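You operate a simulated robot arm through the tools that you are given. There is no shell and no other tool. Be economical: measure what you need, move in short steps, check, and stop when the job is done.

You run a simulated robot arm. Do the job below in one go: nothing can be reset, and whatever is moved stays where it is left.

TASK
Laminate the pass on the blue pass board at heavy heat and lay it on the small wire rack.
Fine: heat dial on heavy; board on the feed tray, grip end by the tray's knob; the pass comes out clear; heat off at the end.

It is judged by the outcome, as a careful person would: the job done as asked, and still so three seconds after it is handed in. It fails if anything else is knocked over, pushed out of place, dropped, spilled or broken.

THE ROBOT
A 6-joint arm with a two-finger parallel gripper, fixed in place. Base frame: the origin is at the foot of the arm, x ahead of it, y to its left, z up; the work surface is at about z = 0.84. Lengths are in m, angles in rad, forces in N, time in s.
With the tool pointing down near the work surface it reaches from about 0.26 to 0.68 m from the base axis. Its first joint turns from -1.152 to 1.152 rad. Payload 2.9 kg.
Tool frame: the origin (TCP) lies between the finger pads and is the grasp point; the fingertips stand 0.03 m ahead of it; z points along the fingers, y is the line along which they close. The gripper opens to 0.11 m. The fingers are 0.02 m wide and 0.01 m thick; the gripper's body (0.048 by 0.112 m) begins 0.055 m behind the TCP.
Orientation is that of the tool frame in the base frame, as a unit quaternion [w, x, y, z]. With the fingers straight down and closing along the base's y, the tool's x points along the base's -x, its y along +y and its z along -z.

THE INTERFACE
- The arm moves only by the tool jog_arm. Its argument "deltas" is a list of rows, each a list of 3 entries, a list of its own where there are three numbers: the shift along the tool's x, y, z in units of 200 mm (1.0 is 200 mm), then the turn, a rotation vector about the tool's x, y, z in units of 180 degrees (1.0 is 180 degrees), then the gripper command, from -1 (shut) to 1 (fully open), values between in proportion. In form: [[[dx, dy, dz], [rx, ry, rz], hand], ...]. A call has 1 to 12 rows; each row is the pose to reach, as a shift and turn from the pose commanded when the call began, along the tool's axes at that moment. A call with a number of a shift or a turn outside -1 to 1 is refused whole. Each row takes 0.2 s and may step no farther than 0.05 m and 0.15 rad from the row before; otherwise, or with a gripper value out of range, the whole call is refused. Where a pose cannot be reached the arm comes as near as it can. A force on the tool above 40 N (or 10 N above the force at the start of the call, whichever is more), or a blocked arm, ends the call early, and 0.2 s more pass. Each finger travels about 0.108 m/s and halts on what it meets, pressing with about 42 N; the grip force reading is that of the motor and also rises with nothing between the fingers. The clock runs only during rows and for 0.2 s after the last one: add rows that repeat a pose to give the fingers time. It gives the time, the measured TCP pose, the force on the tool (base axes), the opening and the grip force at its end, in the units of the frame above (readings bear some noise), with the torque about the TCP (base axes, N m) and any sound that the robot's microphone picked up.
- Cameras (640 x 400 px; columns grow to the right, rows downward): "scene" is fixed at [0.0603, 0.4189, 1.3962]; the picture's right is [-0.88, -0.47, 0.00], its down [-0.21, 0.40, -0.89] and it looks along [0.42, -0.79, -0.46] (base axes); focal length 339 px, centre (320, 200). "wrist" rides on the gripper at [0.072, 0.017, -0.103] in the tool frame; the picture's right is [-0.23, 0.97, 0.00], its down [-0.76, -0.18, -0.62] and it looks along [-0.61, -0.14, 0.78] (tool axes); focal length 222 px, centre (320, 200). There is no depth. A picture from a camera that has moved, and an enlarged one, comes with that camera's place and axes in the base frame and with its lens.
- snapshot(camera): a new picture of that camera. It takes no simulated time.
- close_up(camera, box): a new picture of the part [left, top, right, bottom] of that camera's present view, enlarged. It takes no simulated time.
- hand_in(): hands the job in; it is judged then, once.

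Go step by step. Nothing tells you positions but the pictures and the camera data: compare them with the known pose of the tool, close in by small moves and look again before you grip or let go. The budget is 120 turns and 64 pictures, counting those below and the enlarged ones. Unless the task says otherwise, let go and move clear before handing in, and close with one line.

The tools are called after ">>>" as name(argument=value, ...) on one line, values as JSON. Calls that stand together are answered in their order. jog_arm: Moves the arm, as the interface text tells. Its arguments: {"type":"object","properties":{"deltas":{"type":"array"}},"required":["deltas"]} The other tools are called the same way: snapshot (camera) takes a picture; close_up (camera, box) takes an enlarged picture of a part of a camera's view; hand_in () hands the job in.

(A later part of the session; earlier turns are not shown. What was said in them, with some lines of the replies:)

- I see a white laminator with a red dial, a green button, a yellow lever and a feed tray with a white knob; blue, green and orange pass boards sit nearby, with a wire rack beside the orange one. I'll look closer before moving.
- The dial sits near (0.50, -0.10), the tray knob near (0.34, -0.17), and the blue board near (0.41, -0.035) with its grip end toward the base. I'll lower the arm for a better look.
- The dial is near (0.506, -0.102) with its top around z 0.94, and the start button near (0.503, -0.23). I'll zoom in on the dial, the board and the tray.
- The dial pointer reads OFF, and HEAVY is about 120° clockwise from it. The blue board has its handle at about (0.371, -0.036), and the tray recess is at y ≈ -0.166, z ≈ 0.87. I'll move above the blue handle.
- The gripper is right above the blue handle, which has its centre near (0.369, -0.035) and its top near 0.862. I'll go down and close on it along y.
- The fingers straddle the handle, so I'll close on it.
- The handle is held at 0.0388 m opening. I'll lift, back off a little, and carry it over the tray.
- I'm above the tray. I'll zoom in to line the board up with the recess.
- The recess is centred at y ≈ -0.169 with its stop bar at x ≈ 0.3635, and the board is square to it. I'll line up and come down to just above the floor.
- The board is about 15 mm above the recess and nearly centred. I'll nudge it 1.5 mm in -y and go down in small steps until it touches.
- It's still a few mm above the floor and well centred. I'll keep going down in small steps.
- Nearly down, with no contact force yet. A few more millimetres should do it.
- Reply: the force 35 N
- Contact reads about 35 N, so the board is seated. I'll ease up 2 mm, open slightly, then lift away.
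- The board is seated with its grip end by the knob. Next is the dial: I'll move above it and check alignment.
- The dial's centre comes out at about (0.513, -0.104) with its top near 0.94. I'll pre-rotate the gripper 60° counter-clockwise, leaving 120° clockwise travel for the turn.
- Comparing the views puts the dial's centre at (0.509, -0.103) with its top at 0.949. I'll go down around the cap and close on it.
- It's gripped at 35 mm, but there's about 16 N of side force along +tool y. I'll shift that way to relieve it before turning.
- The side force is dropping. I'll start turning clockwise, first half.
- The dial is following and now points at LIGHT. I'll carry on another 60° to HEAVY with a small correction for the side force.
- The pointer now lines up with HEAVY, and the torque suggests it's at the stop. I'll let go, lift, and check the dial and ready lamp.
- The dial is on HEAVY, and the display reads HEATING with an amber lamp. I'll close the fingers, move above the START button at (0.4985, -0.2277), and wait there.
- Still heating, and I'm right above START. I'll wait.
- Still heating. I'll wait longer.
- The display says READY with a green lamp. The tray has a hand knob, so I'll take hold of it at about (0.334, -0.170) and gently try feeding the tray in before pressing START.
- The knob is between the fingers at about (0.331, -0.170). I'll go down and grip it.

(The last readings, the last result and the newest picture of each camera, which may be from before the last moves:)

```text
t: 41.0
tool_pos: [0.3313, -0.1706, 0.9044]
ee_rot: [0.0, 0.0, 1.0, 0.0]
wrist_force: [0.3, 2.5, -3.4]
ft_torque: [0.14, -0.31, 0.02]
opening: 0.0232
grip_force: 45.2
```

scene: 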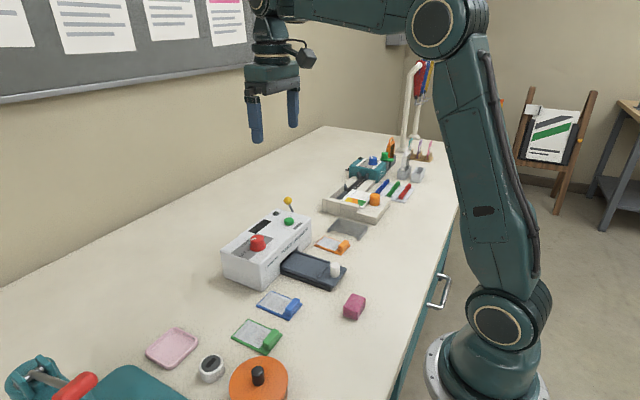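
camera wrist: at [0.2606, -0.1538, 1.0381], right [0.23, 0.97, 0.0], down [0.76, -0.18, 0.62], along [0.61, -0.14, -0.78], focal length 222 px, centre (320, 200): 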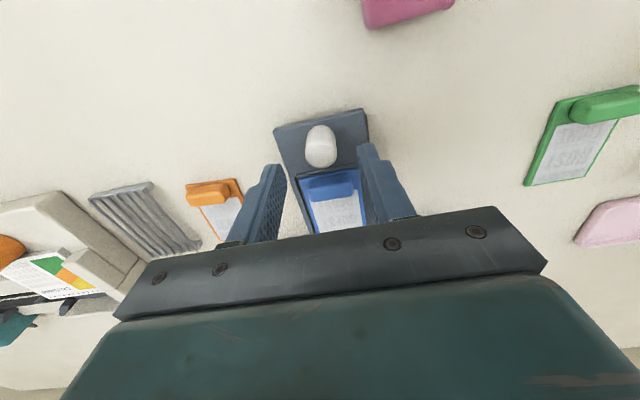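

The knob is held at 23 mm. I'll push gently in +x by 20 mm and watch the force.

>>> jog_arm(deltas=[[[-0.025, 0, 0], [0, 0, 0], -1], [[-0.05, 0, 0], [0, 0, 0], -1], [[-0.075, 0, 0], [0, 0, 0], -1], [[-0.1, 0, 0], [0, 0, 0], -1]])

>>> close_up(camera="scene", box=[210, 190, 370, 290])

```text
t: 42.0
tool_pos: [0.3516, -0.1695, 0.9038]
ee_rot: [-0.001, 0.0, 1.0, 0.0]
wrist_force: [0.3, 1.5, -9.5]
ft_torque: [0.05, -0.14, 0.01]
opening: 0.0231
grip_force: 45.0
```

```text
4.00 times, centred on (290, 240) of scene
camera zoom: at [0.0604, 0.4189, 1.3962], right [-0.88, -0.47, 0.0], down [-0.21, 0.4, -0.89], along [0.42, -0.79, -0.46], focal length 1357 px, centre (440, 40)
```

zoom: 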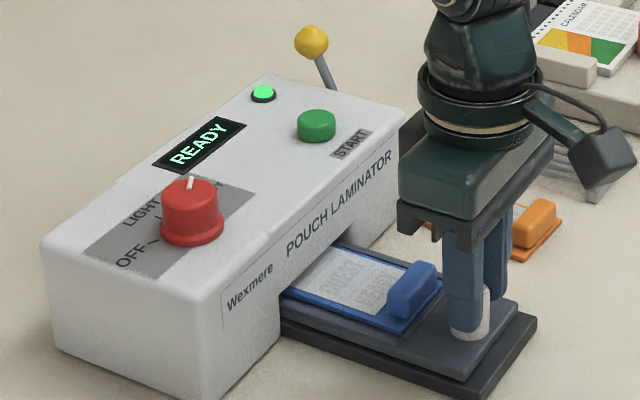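

The tray slides freely. I'll keep pushing in small steps.

>>> jog_arm(deltas=[[[-0.03, 0, -0.004], [0, 0, 0], -1], [[-0.06, 0, -0.004], [0, 0, 0], -1], [[-0.09, 0, -0.004], [0, 0, 0], -1], [[-0.12, 0, -0.004], [0, 0, 0], -1], [[-0.15, 0, -0.004], [0, 0, 0], -1], [[-0.18, 0, -0.004], [0, 0, 0], -1]])

>>> close_up(camera="scene", box=[210, 190, 370, 290])

```text
t: 43.4
tool_pos: [0.3866, -0.1704, 0.904]
ee_rot: [-0.001, 0.0, 1.0, 0.0]
wrist_force: [0.0, -3.8, -24.8]
ft_torque: [-0.08, 0.83, 0.01]
opening: 0.023
grip_force: 45.2
```

```text
4.00 times, centred on (290, 240) of scene
camera zoom: at [0.0606, 0.4187, 1.3963], right [-0.88, -0.47, 0.0], down [-0.21, 0.4, -0.89], along [0.42, -0.79, -0.46], focal length 1357 px, centre (440, 40)
```

zoom: 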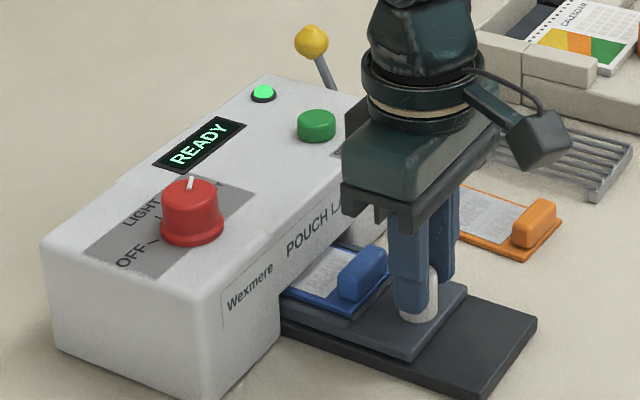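

It's still sliding, though I'm lifting the tray slightly. I'll lower a touch and keep pushing until it stops.

>>> jog_arm(deltas=[[[0, 0, 0.007], [0, 0, 0], -1], [[-0.025, 0, 0.008], [0, 0, 0], -1], [[-0.05, 0, 0.008], [0, 0, 0], -1], [[-0.075, 0, 0.008], [0, 0, 0], -1]])

```text
t: 44.4
tool_pos: [0.3975, -0.1692, 0.9039]
ee_rot: [-0.002, 0.002, 1.0, 0.001]
wrist_force: [-24.3, 3.7, 18.9]
ft_torque: [0.13, 0.18, 0.01]
opening: 0.0233
grip_force: 45.1
```

There's a firm stop at x ≈ 0.3975, 66 mm of travel. I'll relax the push and look.

>>> jog_arm(deltas=[[[0.02, 0, -0.004], [0, 0, 0], -1], [[0.02, 0, -0.004], [0, 0, 0], -1]])

>>> close_up(camera="scene", box=[210, 190, 370, 290])

```text
t: 45.0
tool_pos: [0.3993, -0.1705, 0.9027]
ee_rot: [0.002, 0.0, 1.0, -0.001]
wrist_force: [0.8, 0.5, -5.1]
ft_torque: [-0.06, 0.1, -0.03]
opening: 0.0229
grip_force: 44.9
```

```text
4.00 times, centred on (290, 240) of scene
camera zoom: at [0.0604, 0.4189, 1.3962], right [-0.88, -0.47, 0.0], down [-0.21, 0.4, -0.89], along [0.42, -0.79, -0.46], focal length 1357 px, centre (440, 40)
```

zoom: 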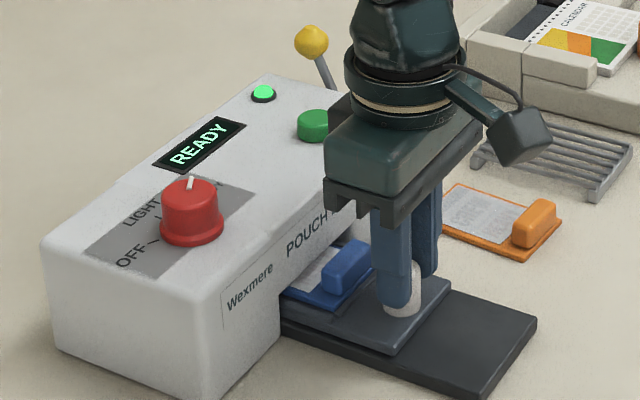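

The tray looks fully in at its stop. I'll release the knob, lift, and go above START.

>>> jog_arm(deltas=[[[0, 0, 0], [0, 0, 0], -0.1], [[0, 0, 0], [0, 0, 0], -0.1], [[0, 0, -0.2], [0, 0, 0], -0.1], [[0, 0, -0.4], [0, 0, 0], -0.1], [[0, 0, -0.52], [0, 0, 0], -0.5], [[-0.2, -0.12, -0.52], [0, 0, 0], -1], [[-0.4, -0.25, -0.52], [0, 0, 0], -1], [[-0.49, -0.294, -0.52], [0, 0, 0], -1], [[-0.495, -0.294, -0.5], [0, 0, 0], -1]])

>>> snapshot(camera="wrist")

```text
t: 47.0
tool_pos: [0.4968, -0.2298, 1.0041]
ee_rot: [0.0, 0.0, 1.0, -0.001]
wrist_force: [0.3, -0.1, 0.2]
ft_torque: [0.01, -0.01, -0.01]
opening: 0.0
grip_force: 37.9
```

```text
21 pictures are left
camera wrist: at [0.4242, -0.2119, 1.1087], right [0.23, 0.97, 0.0], down [0.76, -0.18, 0.62], along [0.61, -0.14, -0.78], focal length 222 px, centre (320, 200)
```

wrist: 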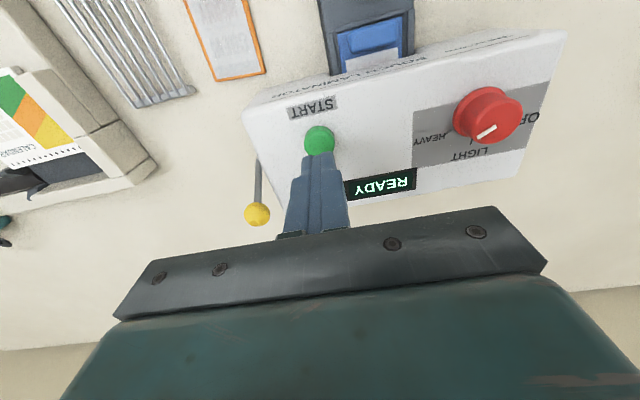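

I'm above START and the display still says READY. I'll press with small steps.

>>> jog_arm(deltas=[[[-0.008, 0, 0.1], [0, 0, 0], -1], [[-0.008, 0, 0.15], [0, 0, 0], -1], [[-0.008, 0, 0.17], [0, 0, 0], -1], [[-0.008, 0, 0.185], [0, 0, 0], -1], [[-0.008, 0, 0.2], [0, 0, 0], -1], [[-0.008, 0, 0.21], [0, 0, 0], -1]])

```text
t: 48.4
tool_pos: [0.4994, -0.2302, 0.962]
ee_rot: [0.0, 0.0, 1.0, -0.001]
wrist_force: [0.3, 0.8, 4.1]
ft_torque: [0.04, -0.05, 0.01]
opening: 0.0
grip_force: 37.8
heard: click
```

A click was heard. I'll lift clear and see what the display says.

>>> jog_arm(deltas=[[[0, 0, -0.15], [0, 0, 0], -1], [[0, 0, -0.3], [0, 0, 0], -1], [[0.1, 0, -0.4], [0, 0, 0], -1]])

>>> close_up(camera="scene", box=[210, 190, 370, 290])

```text
t: 49.2
tool_pos: [0.4783, -0.2287, 1.0422]
ee_rot: [0.001, 0.0, 1.0, 0.0]
wrist_force: [-0.3, 0.4, -0.3]
ft_torque: [0.02, 0.01, 0.01]
opening: 0.0
grip_force: 37.9
```

```text
4.00 times, centred on (290, 240) of scene
camera zoom: at [0.0603, 0.419, 1.3962], right [-0.88, -0.47, 0.0], down [-0.21, 0.4, -0.89], along [0.42, -0.79, -0.46], focal length 1357 px, centre (440, 40)
```

zoom: 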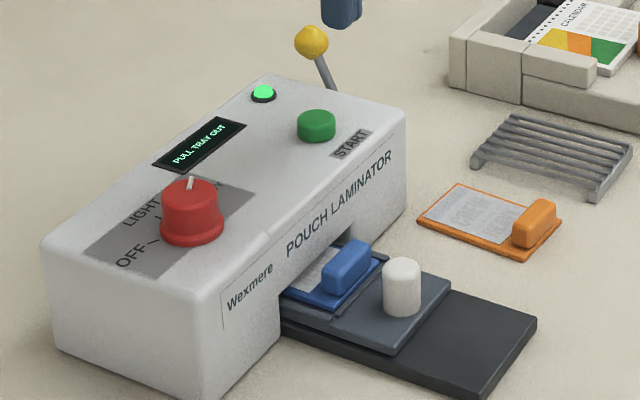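

The display says PULL TRAY OUT, so the machine feeds the tray itself. I'll pull it back out now.

>>> jog_arm(deltas=[[[0.15, 0.12, 0], [0, 0, 0], -0.1], [[0.34, 0.25, 0.05], [0, 0, 0], -0.1], [[0.396, 0.295, 0.2], [0, 0, 0], -0.1], [[0.396, 0.295, 0.4], [0, 0, 0], -0.1], [[0.396, 0.295, 0.6], [0, 0, 0], -0.1], [[0.396, 0.295, 0.69], [0, 0, 0], -0.1], [[0.396, 0.295, 0.692], [0, 0, 0], -0.4], [[0.396, 0.295, 0.692], [0, 0, 0], -1], [[0.396, 0.295, 0.692], [0, 0, 0], -1]])

```text
t: 51.2
tool_pos: [0.3989, -0.1701, 0.9035]
ee_rot: [0.0, 0.001, 1.0, 0.0]
wrist_force: [0.4, -9.1, -7.2]
ft_torque: [-0.35, -0.58, -0.08]
opening: 0.0232
grip_force: 44.9
```

>>> jog_arm(deltas=[[[0.04, 0, 0.002], [0, 0, 0], -1], [[0.09, 0, 0.002], [0, 0, 0], -1], [[0.14, 0, 0.002], [0, 0, 0], -1], [[0.19, 0, 0.002], [0, 0, 0], -1], [[0.24, 0, 0.002], [0, 0, 0], -1], [[0.29, 0, 0.002], [0, 0, 0], -1], [[0.325, 0, 0.002], [0, 0, 0], -1], [[0.34, 0, 0.002], [0, 0, 0], -1], [[0.345, 0, 0.002], [0, 0, 0], -1]])

>>> close_up(camera="scene", box=[210, 190, 370, 290])

```text
t: 53.2
tool_pos: [0.3314, -0.1695, 0.903]
ee_rot: [0.001, 0.001, 1.0, -0.001]
wrist_force: [10.1, -10.4, -21.1]
ft_torque: [-0.29, 0.7, -0.06]
opening: 0.0231
grip_force: 44.5
```

```text
4.00 times, centred on (290, 240) of scene
camera zoom: at [0.0608, 0.4186, 1.3963], right [-0.88, -0.47, 0.0], down [-0.22, 0.4, -0.89], along [0.42, -0.79, -0.46], focal length 1357 px, centre (440, 40)
```

zoom: 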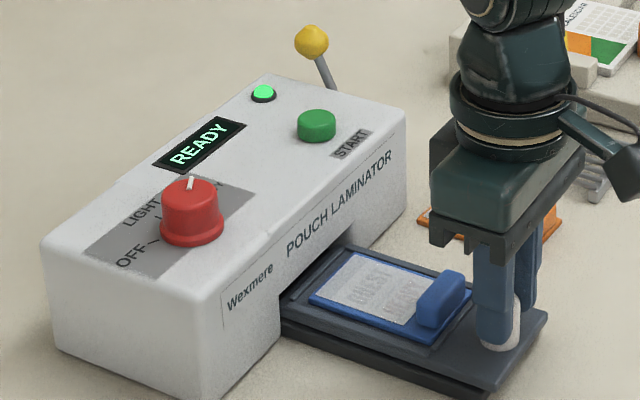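

READY again with the tray fully out. I'll let go, return to START and press.

>>> jog_arm(deltas=[[[0, 0, 0], [0, 0, 0], -0.1], [[0, 0, 0], [0, 0, 0], -0.1], [[0, 0, -0.25], [0, 0, 0], -0.1], [[0, 0, -0.49], [0, 0, 0], -0.1], [[-0.22, -0.08, -0.49], [0, 0, 0], -1], [[-0.44, -0.16, -0.49], [0, 0, 0], -1], [[-0.66, -0.24, -0.49], [0, 0, 0], -1], [[-0.84, -0.3, -0.49], [0, 0, 0], -1], [[-0.84, -0.3, -0.45], [0, 0, 0], -1]])

>>> jog_arm(deltas=[[[0, 0, 0.07], [0, 0, 0], -1], [[0, 0, 0.11], [0, 0, 0], -1], [[0, 0, 0.135], [0, 0, 0], -1], [[0, 0, 0.155], [0, 0, 0], -1], [[0, 0, 0.165], [0, 0, 0], -1]])

```text
t: 55.2
tool_pos: [0.4992, -0.2285, 0.9925]
ee_rot: [0.0, 0.0, 1.0, -0.001]
wrist_force: [0.8, -0.5, 0.4]
ft_torque: [0.0, 0.03, 0.01]
opening: 0.0
grip_force: 37.8
```

```text
t: 56.4
tool_pos: [0.4997, -0.2297, 0.9626]
ee_rot: [0.001, 0.0, 1.0, -0.001]
wrist_force: [1.4, 0.4, 8.6]
ft_torque: [0.04, -0.06, -0.1]
opening: 0.0002
grip_force: 37.5
heard: click
```

>>> jog_arm(deltas=[[[0, 0, -0.15], [0, 0, 0], -1], [[0, 0, -0.3], [0, 0, 0], -1], [[0.1, 0, -0.4], [0, 0, 0], -1]])

>>> close_up(camera="scene", box=[210, 190, 370, 290])

```text
t: 57.2
tool_pos: [0.4787, -0.2289, 1.041]
ee_rot: [0.001, 0.0, 1.0, 0.0]
wrist_force: [-0.1, 0.1, -0.2]
ft_torque: [-0.01, 0.0, -0.02]
opening: 0.0
grip_force: 37.6
```

```text
4.00 times, centred on (290, 240) of scene
camera zoom: at [0.0603, 0.4189, 1.3962], right [-0.88, -0.47, 0.0], down [-0.21, 0.4, -0.89], along [0.42, -0.79, -0.46], focal length 1357 px, centre (440, 40)
```

zoom: 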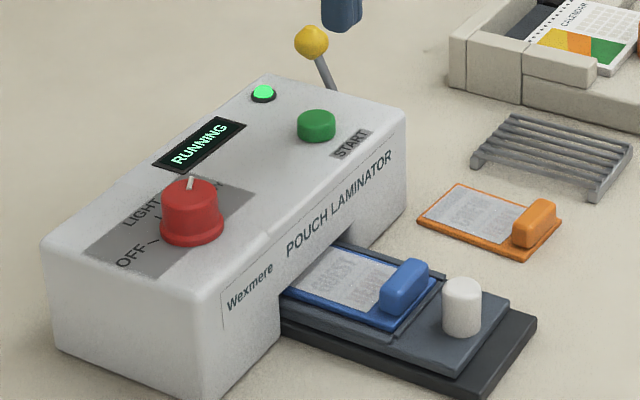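

RUNNING, and the tray is feeding in by itself. I'll wait.

>>> jog_arm(deltas=[[[0, 0, 0], [0, 0, 0], -1], [[0, 0, 0], [0, 0, 0], -1], [[0, 0, 0], [0, 0, 0], -1], [[0, 0, 0], [0, 0, 0], -1], [[0, 0, 0], [0, 0, 0], -1], [[0, 0, 0], [0, 0, 0], -1], [[0, 0, 0], [0, 0, 0], -1], [[0, 0, 0], [0, 0, 0], -1], [[0, 0, 0], [0, 0, 0], -1], [[0, 0, 0], [0, 0, 0], -1], [[0, 0, 0], [0, 0, 0], -1], [[0, 0, 0], [0, 0, 0], -1]])

>>> close_up(camera="scene", box=[210, 190, 370, 290])

```text
t: 59.8
tool_pos: [0.4788, -0.2301, 1.04]
ee_rot: [0.0, 0.0, 1.0, 0.0]
wrist_force: [0.0, -0.6, 0.1]
ft_torque: [0.01, 0.02, -0.01]
opening: 0.0
grip_force: 37.6
```

```text
4.00 times, centred on (290, 240) of scene
camera zoom: at [0.0603, 0.4189, 1.3962], right [-0.88, -0.47, 0.0], down [-0.21, 0.4, -0.89], along [0.42, -0.79, -0.46], focal length 1357 px, centre (440, 40)
```

zoom: 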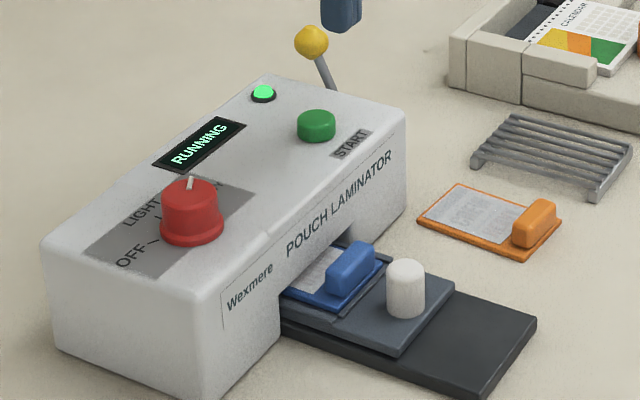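

>>> jog_arm(deltas=[[[0, 0, 0], [0, 0, 0], -1], [[0, 0, 0], [0, 0, 0], -1], [[0, 0, 0], [0, 0, 0], -1], [[0, 0, 0], [0, 0, 0], -1], [[0, 0, 0], [0, 0, 0], -1], [[0, 0, 0], [0, 0, 0], -1], [[0, 0, 0], [0, 0, 0], -1], [[0, 0, 0], [0, 0, 0], -1], [[0, 0, 0], [0, 0, 0], -1], [[0, 0, 0], [0, 0, 0], -1]])

>>> close_up(camera="scene", box=[210, 190, 370, 290])

```text
t: 62.0
tool_pos: [0.479, -0.2308, 1.0388]
ee_rot: [0.0, 0.0, 1.0, -0.001]
wrist_force: [0.1, 0.7, -0.3]
ft_torque: [0.03, -0.01, 0.01]
opening: 0.0001
grip_force: 37.6
```

```text
4.00 times, centred on (290, 240) of scene
camera zoom: at [0.0603, 0.4189, 1.3962], right [-0.88, -0.47, 0.0], down [-0.21, 0.4, -0.89], along [0.42, -0.79, -0.46], focal length 1357 px, centre (440, 40)
```

zoom: 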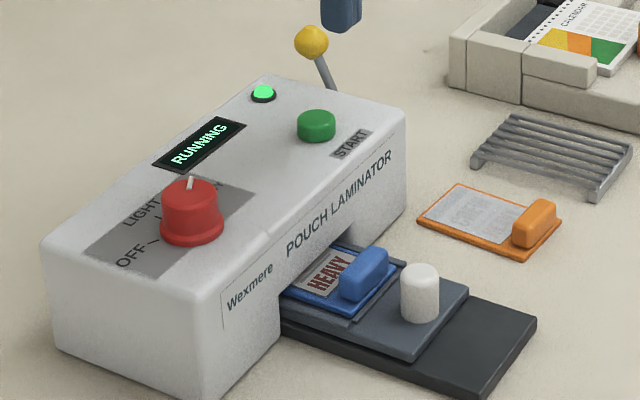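

The tray is coming back out and the pass is turning clear. Meanwhile I'll move over the dial, pre-rotated +60°, ready to turn it back.

>>> jog_arm(deltas=[[[-0.02, 0.1, 0], [0, 0, 0.0477], 0.1], [[-0.05, 0.2, 0], [0, 0, 0.0953], 0.1], [[-0.08, 0.3, 0], [0, 0, 0.143], 0.1], [[-0.1, 0.4, 0], [0, 0, 0.1907], 0.1], [[-0.12, 0.5, 0], [0, 0, 0.2383], 0.1], [[-0.14, 0.6, 0], [0, 0, 0.286], 0.1], [[-0.15, 0.6365, 0], [0, 0, 0.3333], 0.1], [[-0.15, 0.6365, 0.15], [0, 0, 0.3333], 0.1], [[-0.15, 0.6365, 0.2], [0, 0, 0.3333], 0.1], [[-0.15, 0.6365, 0.2], [0, 0, 0.3333], 0.1], [[-0.15, 0.6365, 0.2], [0, 0, 0.3333], 0.1], [[-0.15, 0.6365, 0.2], [0, 0, 0.3333], 0.1]])

>>> snapshot(camera="scene")

```text
t: 64.6
tool_pos: [0.5086, -0.103, 1.0013]
ee_rot: [0.0, 0.501, 0.866, 0.0]
wrist_force: [0.3, 0.3, 0.4]
ft_torque: [0.02, 0.03, -0.02]
opening: 0.0604
grip_force: 0.0
```

```text
15 pictures are left
```

scene: 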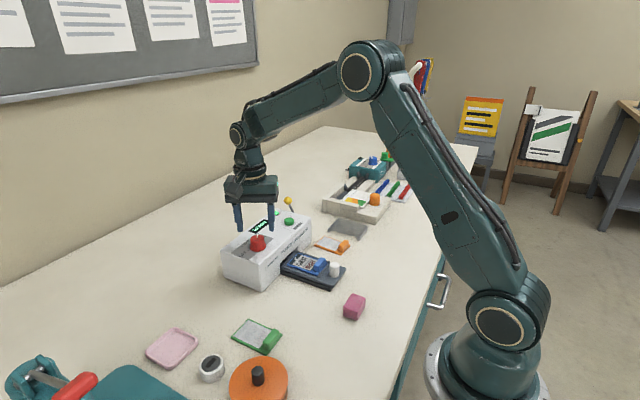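

The tray is nearly out. I'll go down and grip the dial.

>>> jog_arm(deltas=[[[0, 0, 0.1], [0, 0, 0], 0.1], [[0, 0, 0.18], [0, 0, 0], 0.1], [[0, 0, 0.18], [0, 0, 0], 0.1], [[0, 0, 0.18], [0, 0, 0], -0.2], [[0, 0, 0.18], [0, 0, 0], -1], [[0, 0, 0.18], [0, 0, 0], -1]])

>>> close_up(camera="scene", box=[210, 190, 370, 290])

```text
t: 66.0
tool_pos: [0.5086, -0.1028, 0.965]
ee_rot: [0.0, 0.501, 0.865, -0.001]
wrist_force: [-5.6, -2.3, 1.1]
ft_torque: [-0.09, 0.16, 0.08]
opening: 0.0353
grip_force: 45.6
```

```text
4.00 times, centred on (290, 240) of scene
camera zoom: at [0.0601, 0.4189, 1.3962], right [-0.88, -0.47, 0.0], down [-0.21, 0.4, -0.89], along [0.42, -0.79, -0.46], focal length 1357 px, centre (440, 40)
```

zoom: 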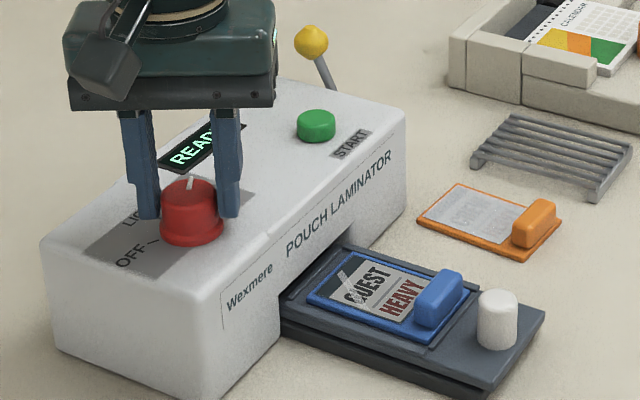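

READY again: the tray is out and the pass is laminated clear. I'll turn the dial back 120° to OFF.

>>> jog_arm(deltas=[[[0, 0, 0], [0, 0, -0.0477], -1], [[0, 0, 0], [0, 0, -0.0953], -1], [[0, 0, 0], [0, 0, -0.143], -1], [[0, 0, 0], [0, 0, -0.1907], -1], [[0, 0, 0], [0, 0, -0.2383], -1], [[0, 0, 0], [0, 0, -0.286], -1], [[0, 0, 0], [0, 0, -0.3333], -1]])

>>> jog_arm(deltas=[[[0, 0, 0], [0, 0, -0.0477], -1], [[0, 0, 0], [0, 0, -0.0953], -1], [[0, 0, 0], [0, 0, -0.143], -1], [[0, 0, 0], [0, 0, -0.1907], -1], [[0, 0, 0], [0, 0, -0.2383], -1], [[0, 0, 0], [0, 0, -0.286], -1], [[0, 0, 0], [0, 0, -0.3333], -1]])

```text
t: 67.6
tool_pos: [0.5081, -0.1023, 0.9655]
ee_rot: [0.001, -0.001, 1.0, -0.001]
wrist_force: [-3.9, 2.1, 10.2]
ft_torque: [0.04, 1.24, 0.0]
opening: 0.0349
grip_force: 44.8
```

```text
t: 69.2
tool_pos: [0.5094, -0.1008, 0.9644]
ee_rot: [0.001, -0.501, 0.866, -0.001]
wrist_force: [-7.5, 11.6, 16.7]
ft_torque: [0.93, 0.14, -0.08]
opening: 0.0351
grip_force: 45.6
```

I'll release, lift, rotate back, and check the dial.

>>> jog_arm(deltas=[[[0, 0, 0], [0, 0, 0], 0.1], [[0, 0, 0], [0, 0, 0], 0.1], [[0, 0, -0.15], [0, 0, 0], 0.1], [[0, 0, -0.3], [0, 0, 0], 0.1], [[0, 0, -0.35], [0, 0, 0.0477], 0.1], [[0, 0, -0.35], [0, 0, 0.0953], 0.1], [[0, 0, -0.35], [0, 0, 0.143], 0.1], [[0, 0, -0.35], [0, 0, 0.1907], 0.1], [[0, 0, -0.35], [0, 0, 0.2383], 0.1], [[0, 0, -0.35], [0, 0, 0.286], 0.1], [[0, 0, -0.35], [0, 0, 0.3333], 0.1]])

>>> close_up(camera="scene", box=[210, 190, 370, 290])

```text
t: 71.6
tool_pos: [0.5082, -0.1027, 1.0341]
ee_rot: [0.0, 0.002, 1.0, -0.001]
wrist_force: [-0.1, 0.0, -1.0]
ft_torque: [0.0, 0.04, -0.01]
opening: 0.0605
grip_force: 0.0
```

```text
4.00 times, centred on (290, 240) of scene
camera zoom: at [0.0603, 0.4189, 1.3962], right [-0.88, -0.47, 0.0], down [-0.21, 0.4, -0.89], along [0.42, -0.79, -0.46], focal length 1357 px, centre (440, 40)
```

zoom: 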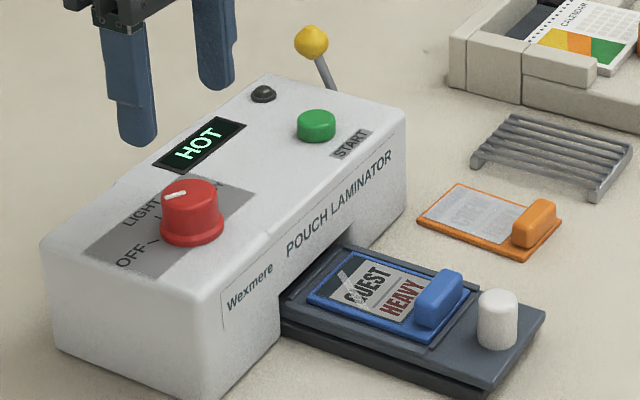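

The dial is on OFF with the lamp out. Next I'll pick up the board; the rack's centre is at about (0.40, -0.387) with the same orientation.

>>> jog_arm(deltas=[[[0.2, -0.1, 0], [0, 0, 0], 0.05], [[0.4, -0.2, 0], [0, 0, 0], 0.05], [[0.6, -0.3, 0], [0, 0, 0], 0.05], [[0.675, -0.342, 0.15], [0, 0, 0], 0.05], [[0.675, -0.342, 0.35], [0, 0, 0], 0.05], [[0.675, -0.342, 0.5], [0, 0, 0], 0.05], [[0.675, -0.342, 0.5], [0, 0, 0], 0.05]])

>>> snapshot(camera="wrist")

```text
t: 73.2
tool_pos: [0.3739, -0.1705, 0.9346]
ee_rot: [0.0, 0.0, 1.0, -0.001]
wrist_force: [-0.5, -0.5, -0.6]
ft_torque: [-0.01, 0.01, -0.02]
opening: 0.0578
grip_force: 0.0
```

```text
12 pictures are left
camera wrist: at [0.3001, -0.1537, 1.039], right [0.23, 0.97, 0.0], down [0.76, -0.18, 0.62], along [0.61, -0.14, -0.78], focal length 222 px, centre (320, 200)
```

wrist: 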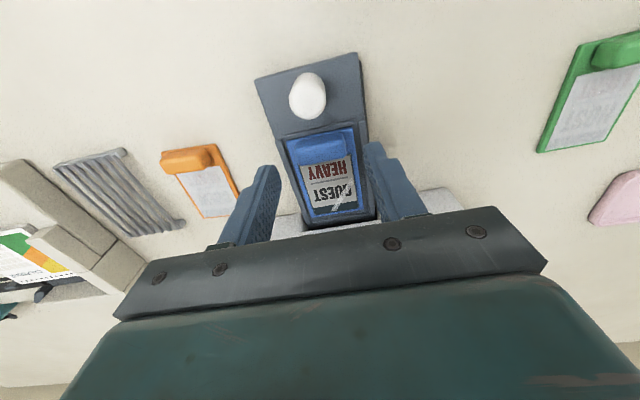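

The handle is at about (0.371, -0.1705), as expected. I'll narrow the fingers, go down and grip it.

>>> jog_arm(deltas=[[[0.01, 0, 0.05], [0, 0, 0], -0.12], [[0.01, 0, 0.13], [0, 0, 0], -0.12], [[0.01, 0, 0.168], [0, 0, 0], -0.12], [[0.01, 0, 0.168], [0, 0, 0], -0.4], [[0.01, 0, 0.168], [0, 0, 0], -1], [[0.01, 0, 0.168], [0, 0, 0], -1]])

```text
t: 74.6
tool_pos: [0.3721, -0.1713, 0.8994]
ee_rot: [0.0, -0.001, 1.0, -0.001]
wrist_force: [-0.1, -0.2, 0.0]
ft_torque: [0.02, 0.02, 0.02]
opening: 0.0385
grip_force: 42.3
```

Gripped at 38.5 mm. I'll lift straight up and carry it toward the rack.

>>> jog_arm(deltas=[[[0, 0, -0.03], [0, 0, 0], -1], [[0, 0, -0.15], [0, 0, 0], -1], [[0.03, 0, -0.35], [0, 0, 0], -1], [[0.068, -0.05, -0.4], [0, 0, 0], -1], [[0.068, -0.25, -0.4], [0, 0, 0], -1], [[0.068, -0.45, -0.4], [0, 0, 0], -1], [[0.068, -0.65, -0.4], [0, 0, 0], -1], [[0.068, -0.85, -0.4], [0, 0, 0], -1], [[0.068, -0.97, -0.4], [0, 0, 0], -1], [[0.068, -0.97, -0.4], [0, 0, 0], -1]])

>>> snapshot(camera="wrist")

>>> close_up(camera="scene", box=[270, 190, 410, 278])

```text
t: 76.8
tool_pos: [0.3577, -0.366, 0.9825]
ee_rot: [0.0, 0.0, 1.0, -0.001]
wrist_force: [-0.6, 0.8, -0.8]
ft_torque: [0.01, 0.05, 0.0]
opening: 0.0386
grip_force: 42.0
```

```text
11 pictures are left
camera wrist: at [0.2843, -0.3487, 1.0852], right [0.23, 0.97, 0.0], down [0.76, -0.18, 0.62], along [0.61, -0.14, -0.78], focal length 222 px, centre (320, 200)
```

wrist: 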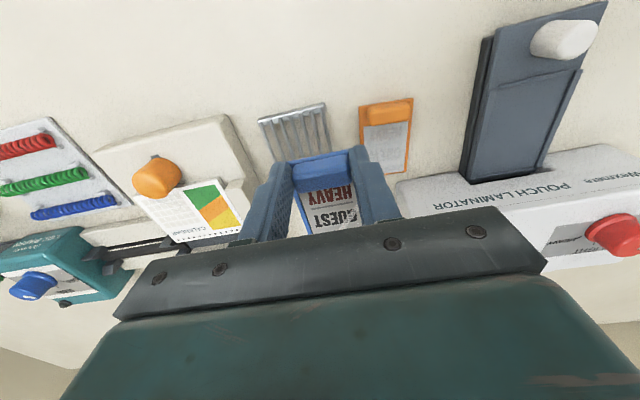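

```text
4.55 times, centred on (340, 234) of scene
camera zoom: at [0.0603, 0.4189, 1.3962], right [-0.88, -0.47, 0.0], down [-0.21, 0.4, -0.89], along [0.42, -0.79, -0.46], focal length 1542 px, centre (229, 46)
```

zoom: 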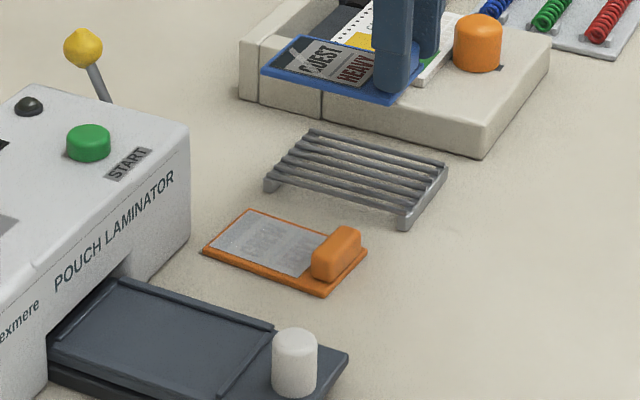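

The rack's centre works out near (0.397, -0.390) with its top around z 0.85. I'll centre the board above it and lower part-way.

>>> jog_arm(deltas=[[[0.01, -0.12, 0], [0, 0, 0], -1], [[0.01, -0.12, 0.15], [0, 0, 0], -1], [[0.01, -0.12, 0.3], [0, 0, 0], -1], [[0.01, -0.12, 0.3], [0, 0, 0], -1]])

>>> snapshot(camera="wrist")

>>> close_up(camera="scene", box=[300, 190, 400, 253])

```text
t: 77.8
tool_pos: [0.358, -0.3892, 0.9207]
ee_rot: [0.0, 0.0, 1.0, -0.001]
wrist_force: [0.3, 0.5, -0.2]
ft_torque: [0.0, -0.01, -0.01]
opening: 0.0386
grip_force: 42.4
```

```text
9 pictures are left
camera wrist: at [0.2837, -0.3728, 1.0253], right [0.23, 0.97, 0.0], down [0.76, -0.18, 0.62], along [0.61, -0.14, -0.78], focal length 222 px, centre (320, 200)
```

wrist: 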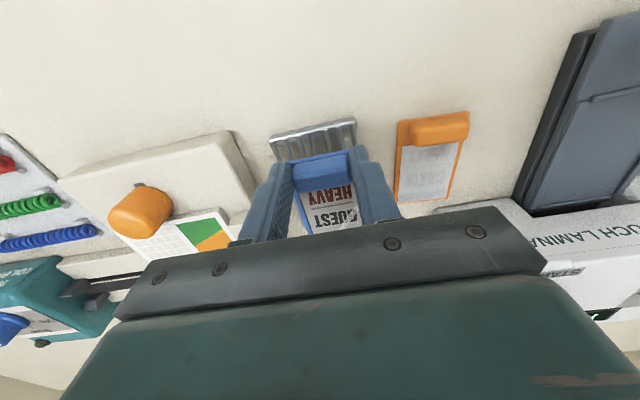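

```text
6.35 times, centred on (350, 222) of scene
camera zoom: at [0.0603, 0.4189, 1.3962], right [-0.88, -0.47, 0.0], down [-0.21, 0.4, -0.89], along [0.42, -0.79, -0.46], focal length 2155 px, centre (130, 64)
```

zoom: 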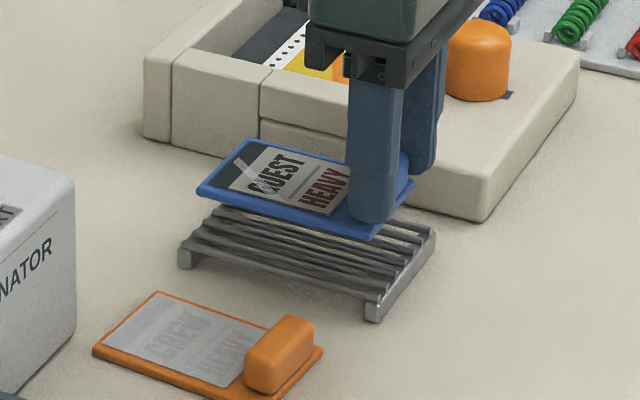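

The board sits nicely over the rack. A 2 mm trim, then I'll lower it in small steps until it touches.

>>> jog_arm(deltas=[[[0.01, -0.012, 0.05], [0, 0, 0], -1], [[0.01, -0.012, 0.08], [0, 0, 0], -1], [[0.01, -0.012, 0.095], [0, 0, 0], -1], [[0.01, -0.012, 0.105], [0, 0, 0], -1], [[0.01, -0.012, 0.115], [0, 0, 0], -1]])

>>> close_up(camera="scene", box=[300, 190, 400, 253])

```text
t: 79.0
tool_pos: [0.3545, -0.3914, 0.8981]
ee_rot: [0.0, 0.0, 1.0, -0.001]
wrist_force: [-0.5, 0.8, -0.3]
ft_torque: [0.01, 0.02, 0.03]
opening: 0.0387
grip_force: 42.2
```

```text
6.35 times, centred on (350, 222) of scene
camera zoom: at [0.0603, 0.4189, 1.3962], right [-0.88, -0.47, 0.0], down [-0.21, 0.4, -0.89], along [0.42, -0.79, -0.46], focal length 2155 px, centre (130, 64)
```

zoom: 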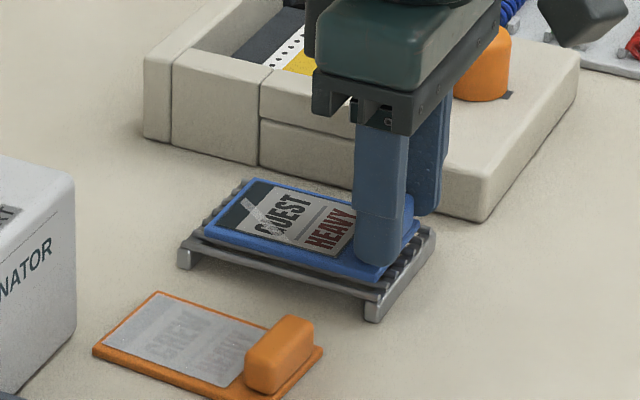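

Almost touching. I'll keep lowering in 1.2 mm steps.

>>> jog_arm(deltas=[[[0, 0, 0.006], [0, 0, 0], -1], [[0, 0, 0.012], [0, 0, 0], -1], [[0, 0, 0.018], [0, 0, 0], -1], [[0, 0, 0.018], [0, 0, 0], -1]])

```text
t: 80.0
tool_pos: [0.3541, -0.3908, 0.8957]
ee_rot: [0.0, 0.0, 1.0, 0.0]
wrist_force: [-0.8, 0.1, 2.3]
ft_torque: [0.08, -0.03, 0.0]
opening: 0.0387
grip_force: 41.8
```

>>> jog_arm(deltas=[[[0, 0, 0.004], [0, 0, 0], -1], [[0, 0, 0.008], [0, 0, 0], -1], [[0, 0, 0.008], [0, 0, 0], -1]])

>>> close_up(camera="scene", box=[300, 190, 400, 253])

```text
t: 80.8
tool_pos: [0.355, -0.392, 0.8942]
ee_rot: [0.002, 0.0, 1.0, -0.003]
wrist_force: [-3.9, 5.4, 25.9]
ft_torque: [0.35, -0.13, 0.14]
opening: 0.0383
grip_force: 41.8
```

```text
6.35 times, centred on (350, 222) of scene
camera zoom: at [0.0599, 0.4194, 1.3961], right [-0.88, -0.47, 0.0], down [-0.21, 0.4, -0.89], along [0.42, -0.79, -0.46], focal length 2155 px, centre (130, 64)
```

zoom: 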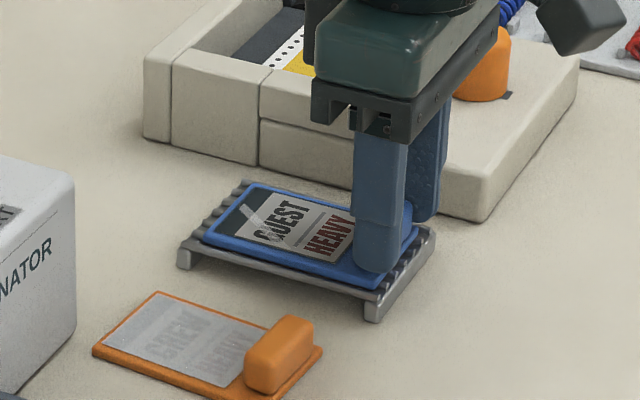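

The board is resting on the rack (26 N contact). I'll ease up, open, and lift clear.

>>> jog_arm(deltas=[[[0, 0, -0.01], [0, 0, 0], -1], [[0, 0, -0.01], [0, 0, 0], -0.1], [[0, 0, -0.01], [0, 0, 0], -0.1], [[0, 0, -0.1], [0, 0, 0], -0.1], [[0, 0, -0.3], [0, 0, 0], -0.1], [[0, 0, -0.5], [0, 0, 0], 0], [[0, 0, -0.7], [0, 0, 0], 0], [[0.1, 0.1, -0.9], [0, 0, 0], 0]])

>>> close_up(camera="scene", box=[210, 180, 410, 305])

>>> snapshot(camera="wrist")

```text
t: 82.6
tool_pos: [0.334, -0.3693, 1.0717]
ee_rot: [0.0, 0.001, 1.0, 0.0]
wrist_force: [0.4, 0.0, -0.6]
ft_torque: [0.0, 0.01, -0.01]
opening: 0.055
grip_force: 0.1
```

```text
3.20 times, centred on (310, 242) of scene
camera zoom: at [0.0603, 0.4189, 1.3962], right [-0.88, -0.47, 0.0], down [-0.21, 0.4, -0.89], along [0.42, -0.79, -0.46], focal length 1086 px, centre (352, 64)
```

zoom: 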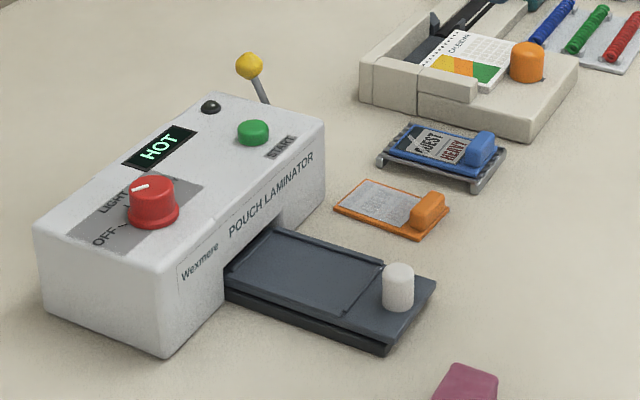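

```text
4 pictures are left
camera wrist: at [0.2607, -0.3541, 1.1776], right [0.23, 0.97, 0.0], down [0.76, -0.18, 0.62], along [0.61, -0.14, -0.78], focal length 222 px, centre (320, 200)
```

wrist: 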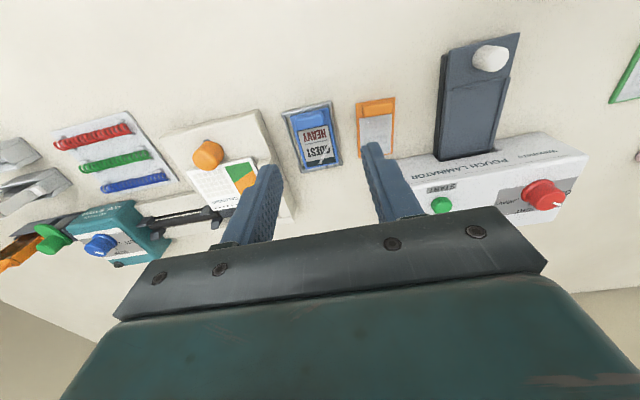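

The board rests flat on the rack with the pass clear, the dial is on OFF, the lamp is out, and nothing else looks disturbed. I'll hand it in.

>>> hand_in()

```text
The job is handed in.
```

The blue board's pass was laminated clear at heavy heat and is lying on the small wire rack. The heat is off; the display still read HOT as the laminator cools. My first START was wrong because I had pushed the tray in by hand; the machine asked for it back out, so I pulled it out and pressed START again.
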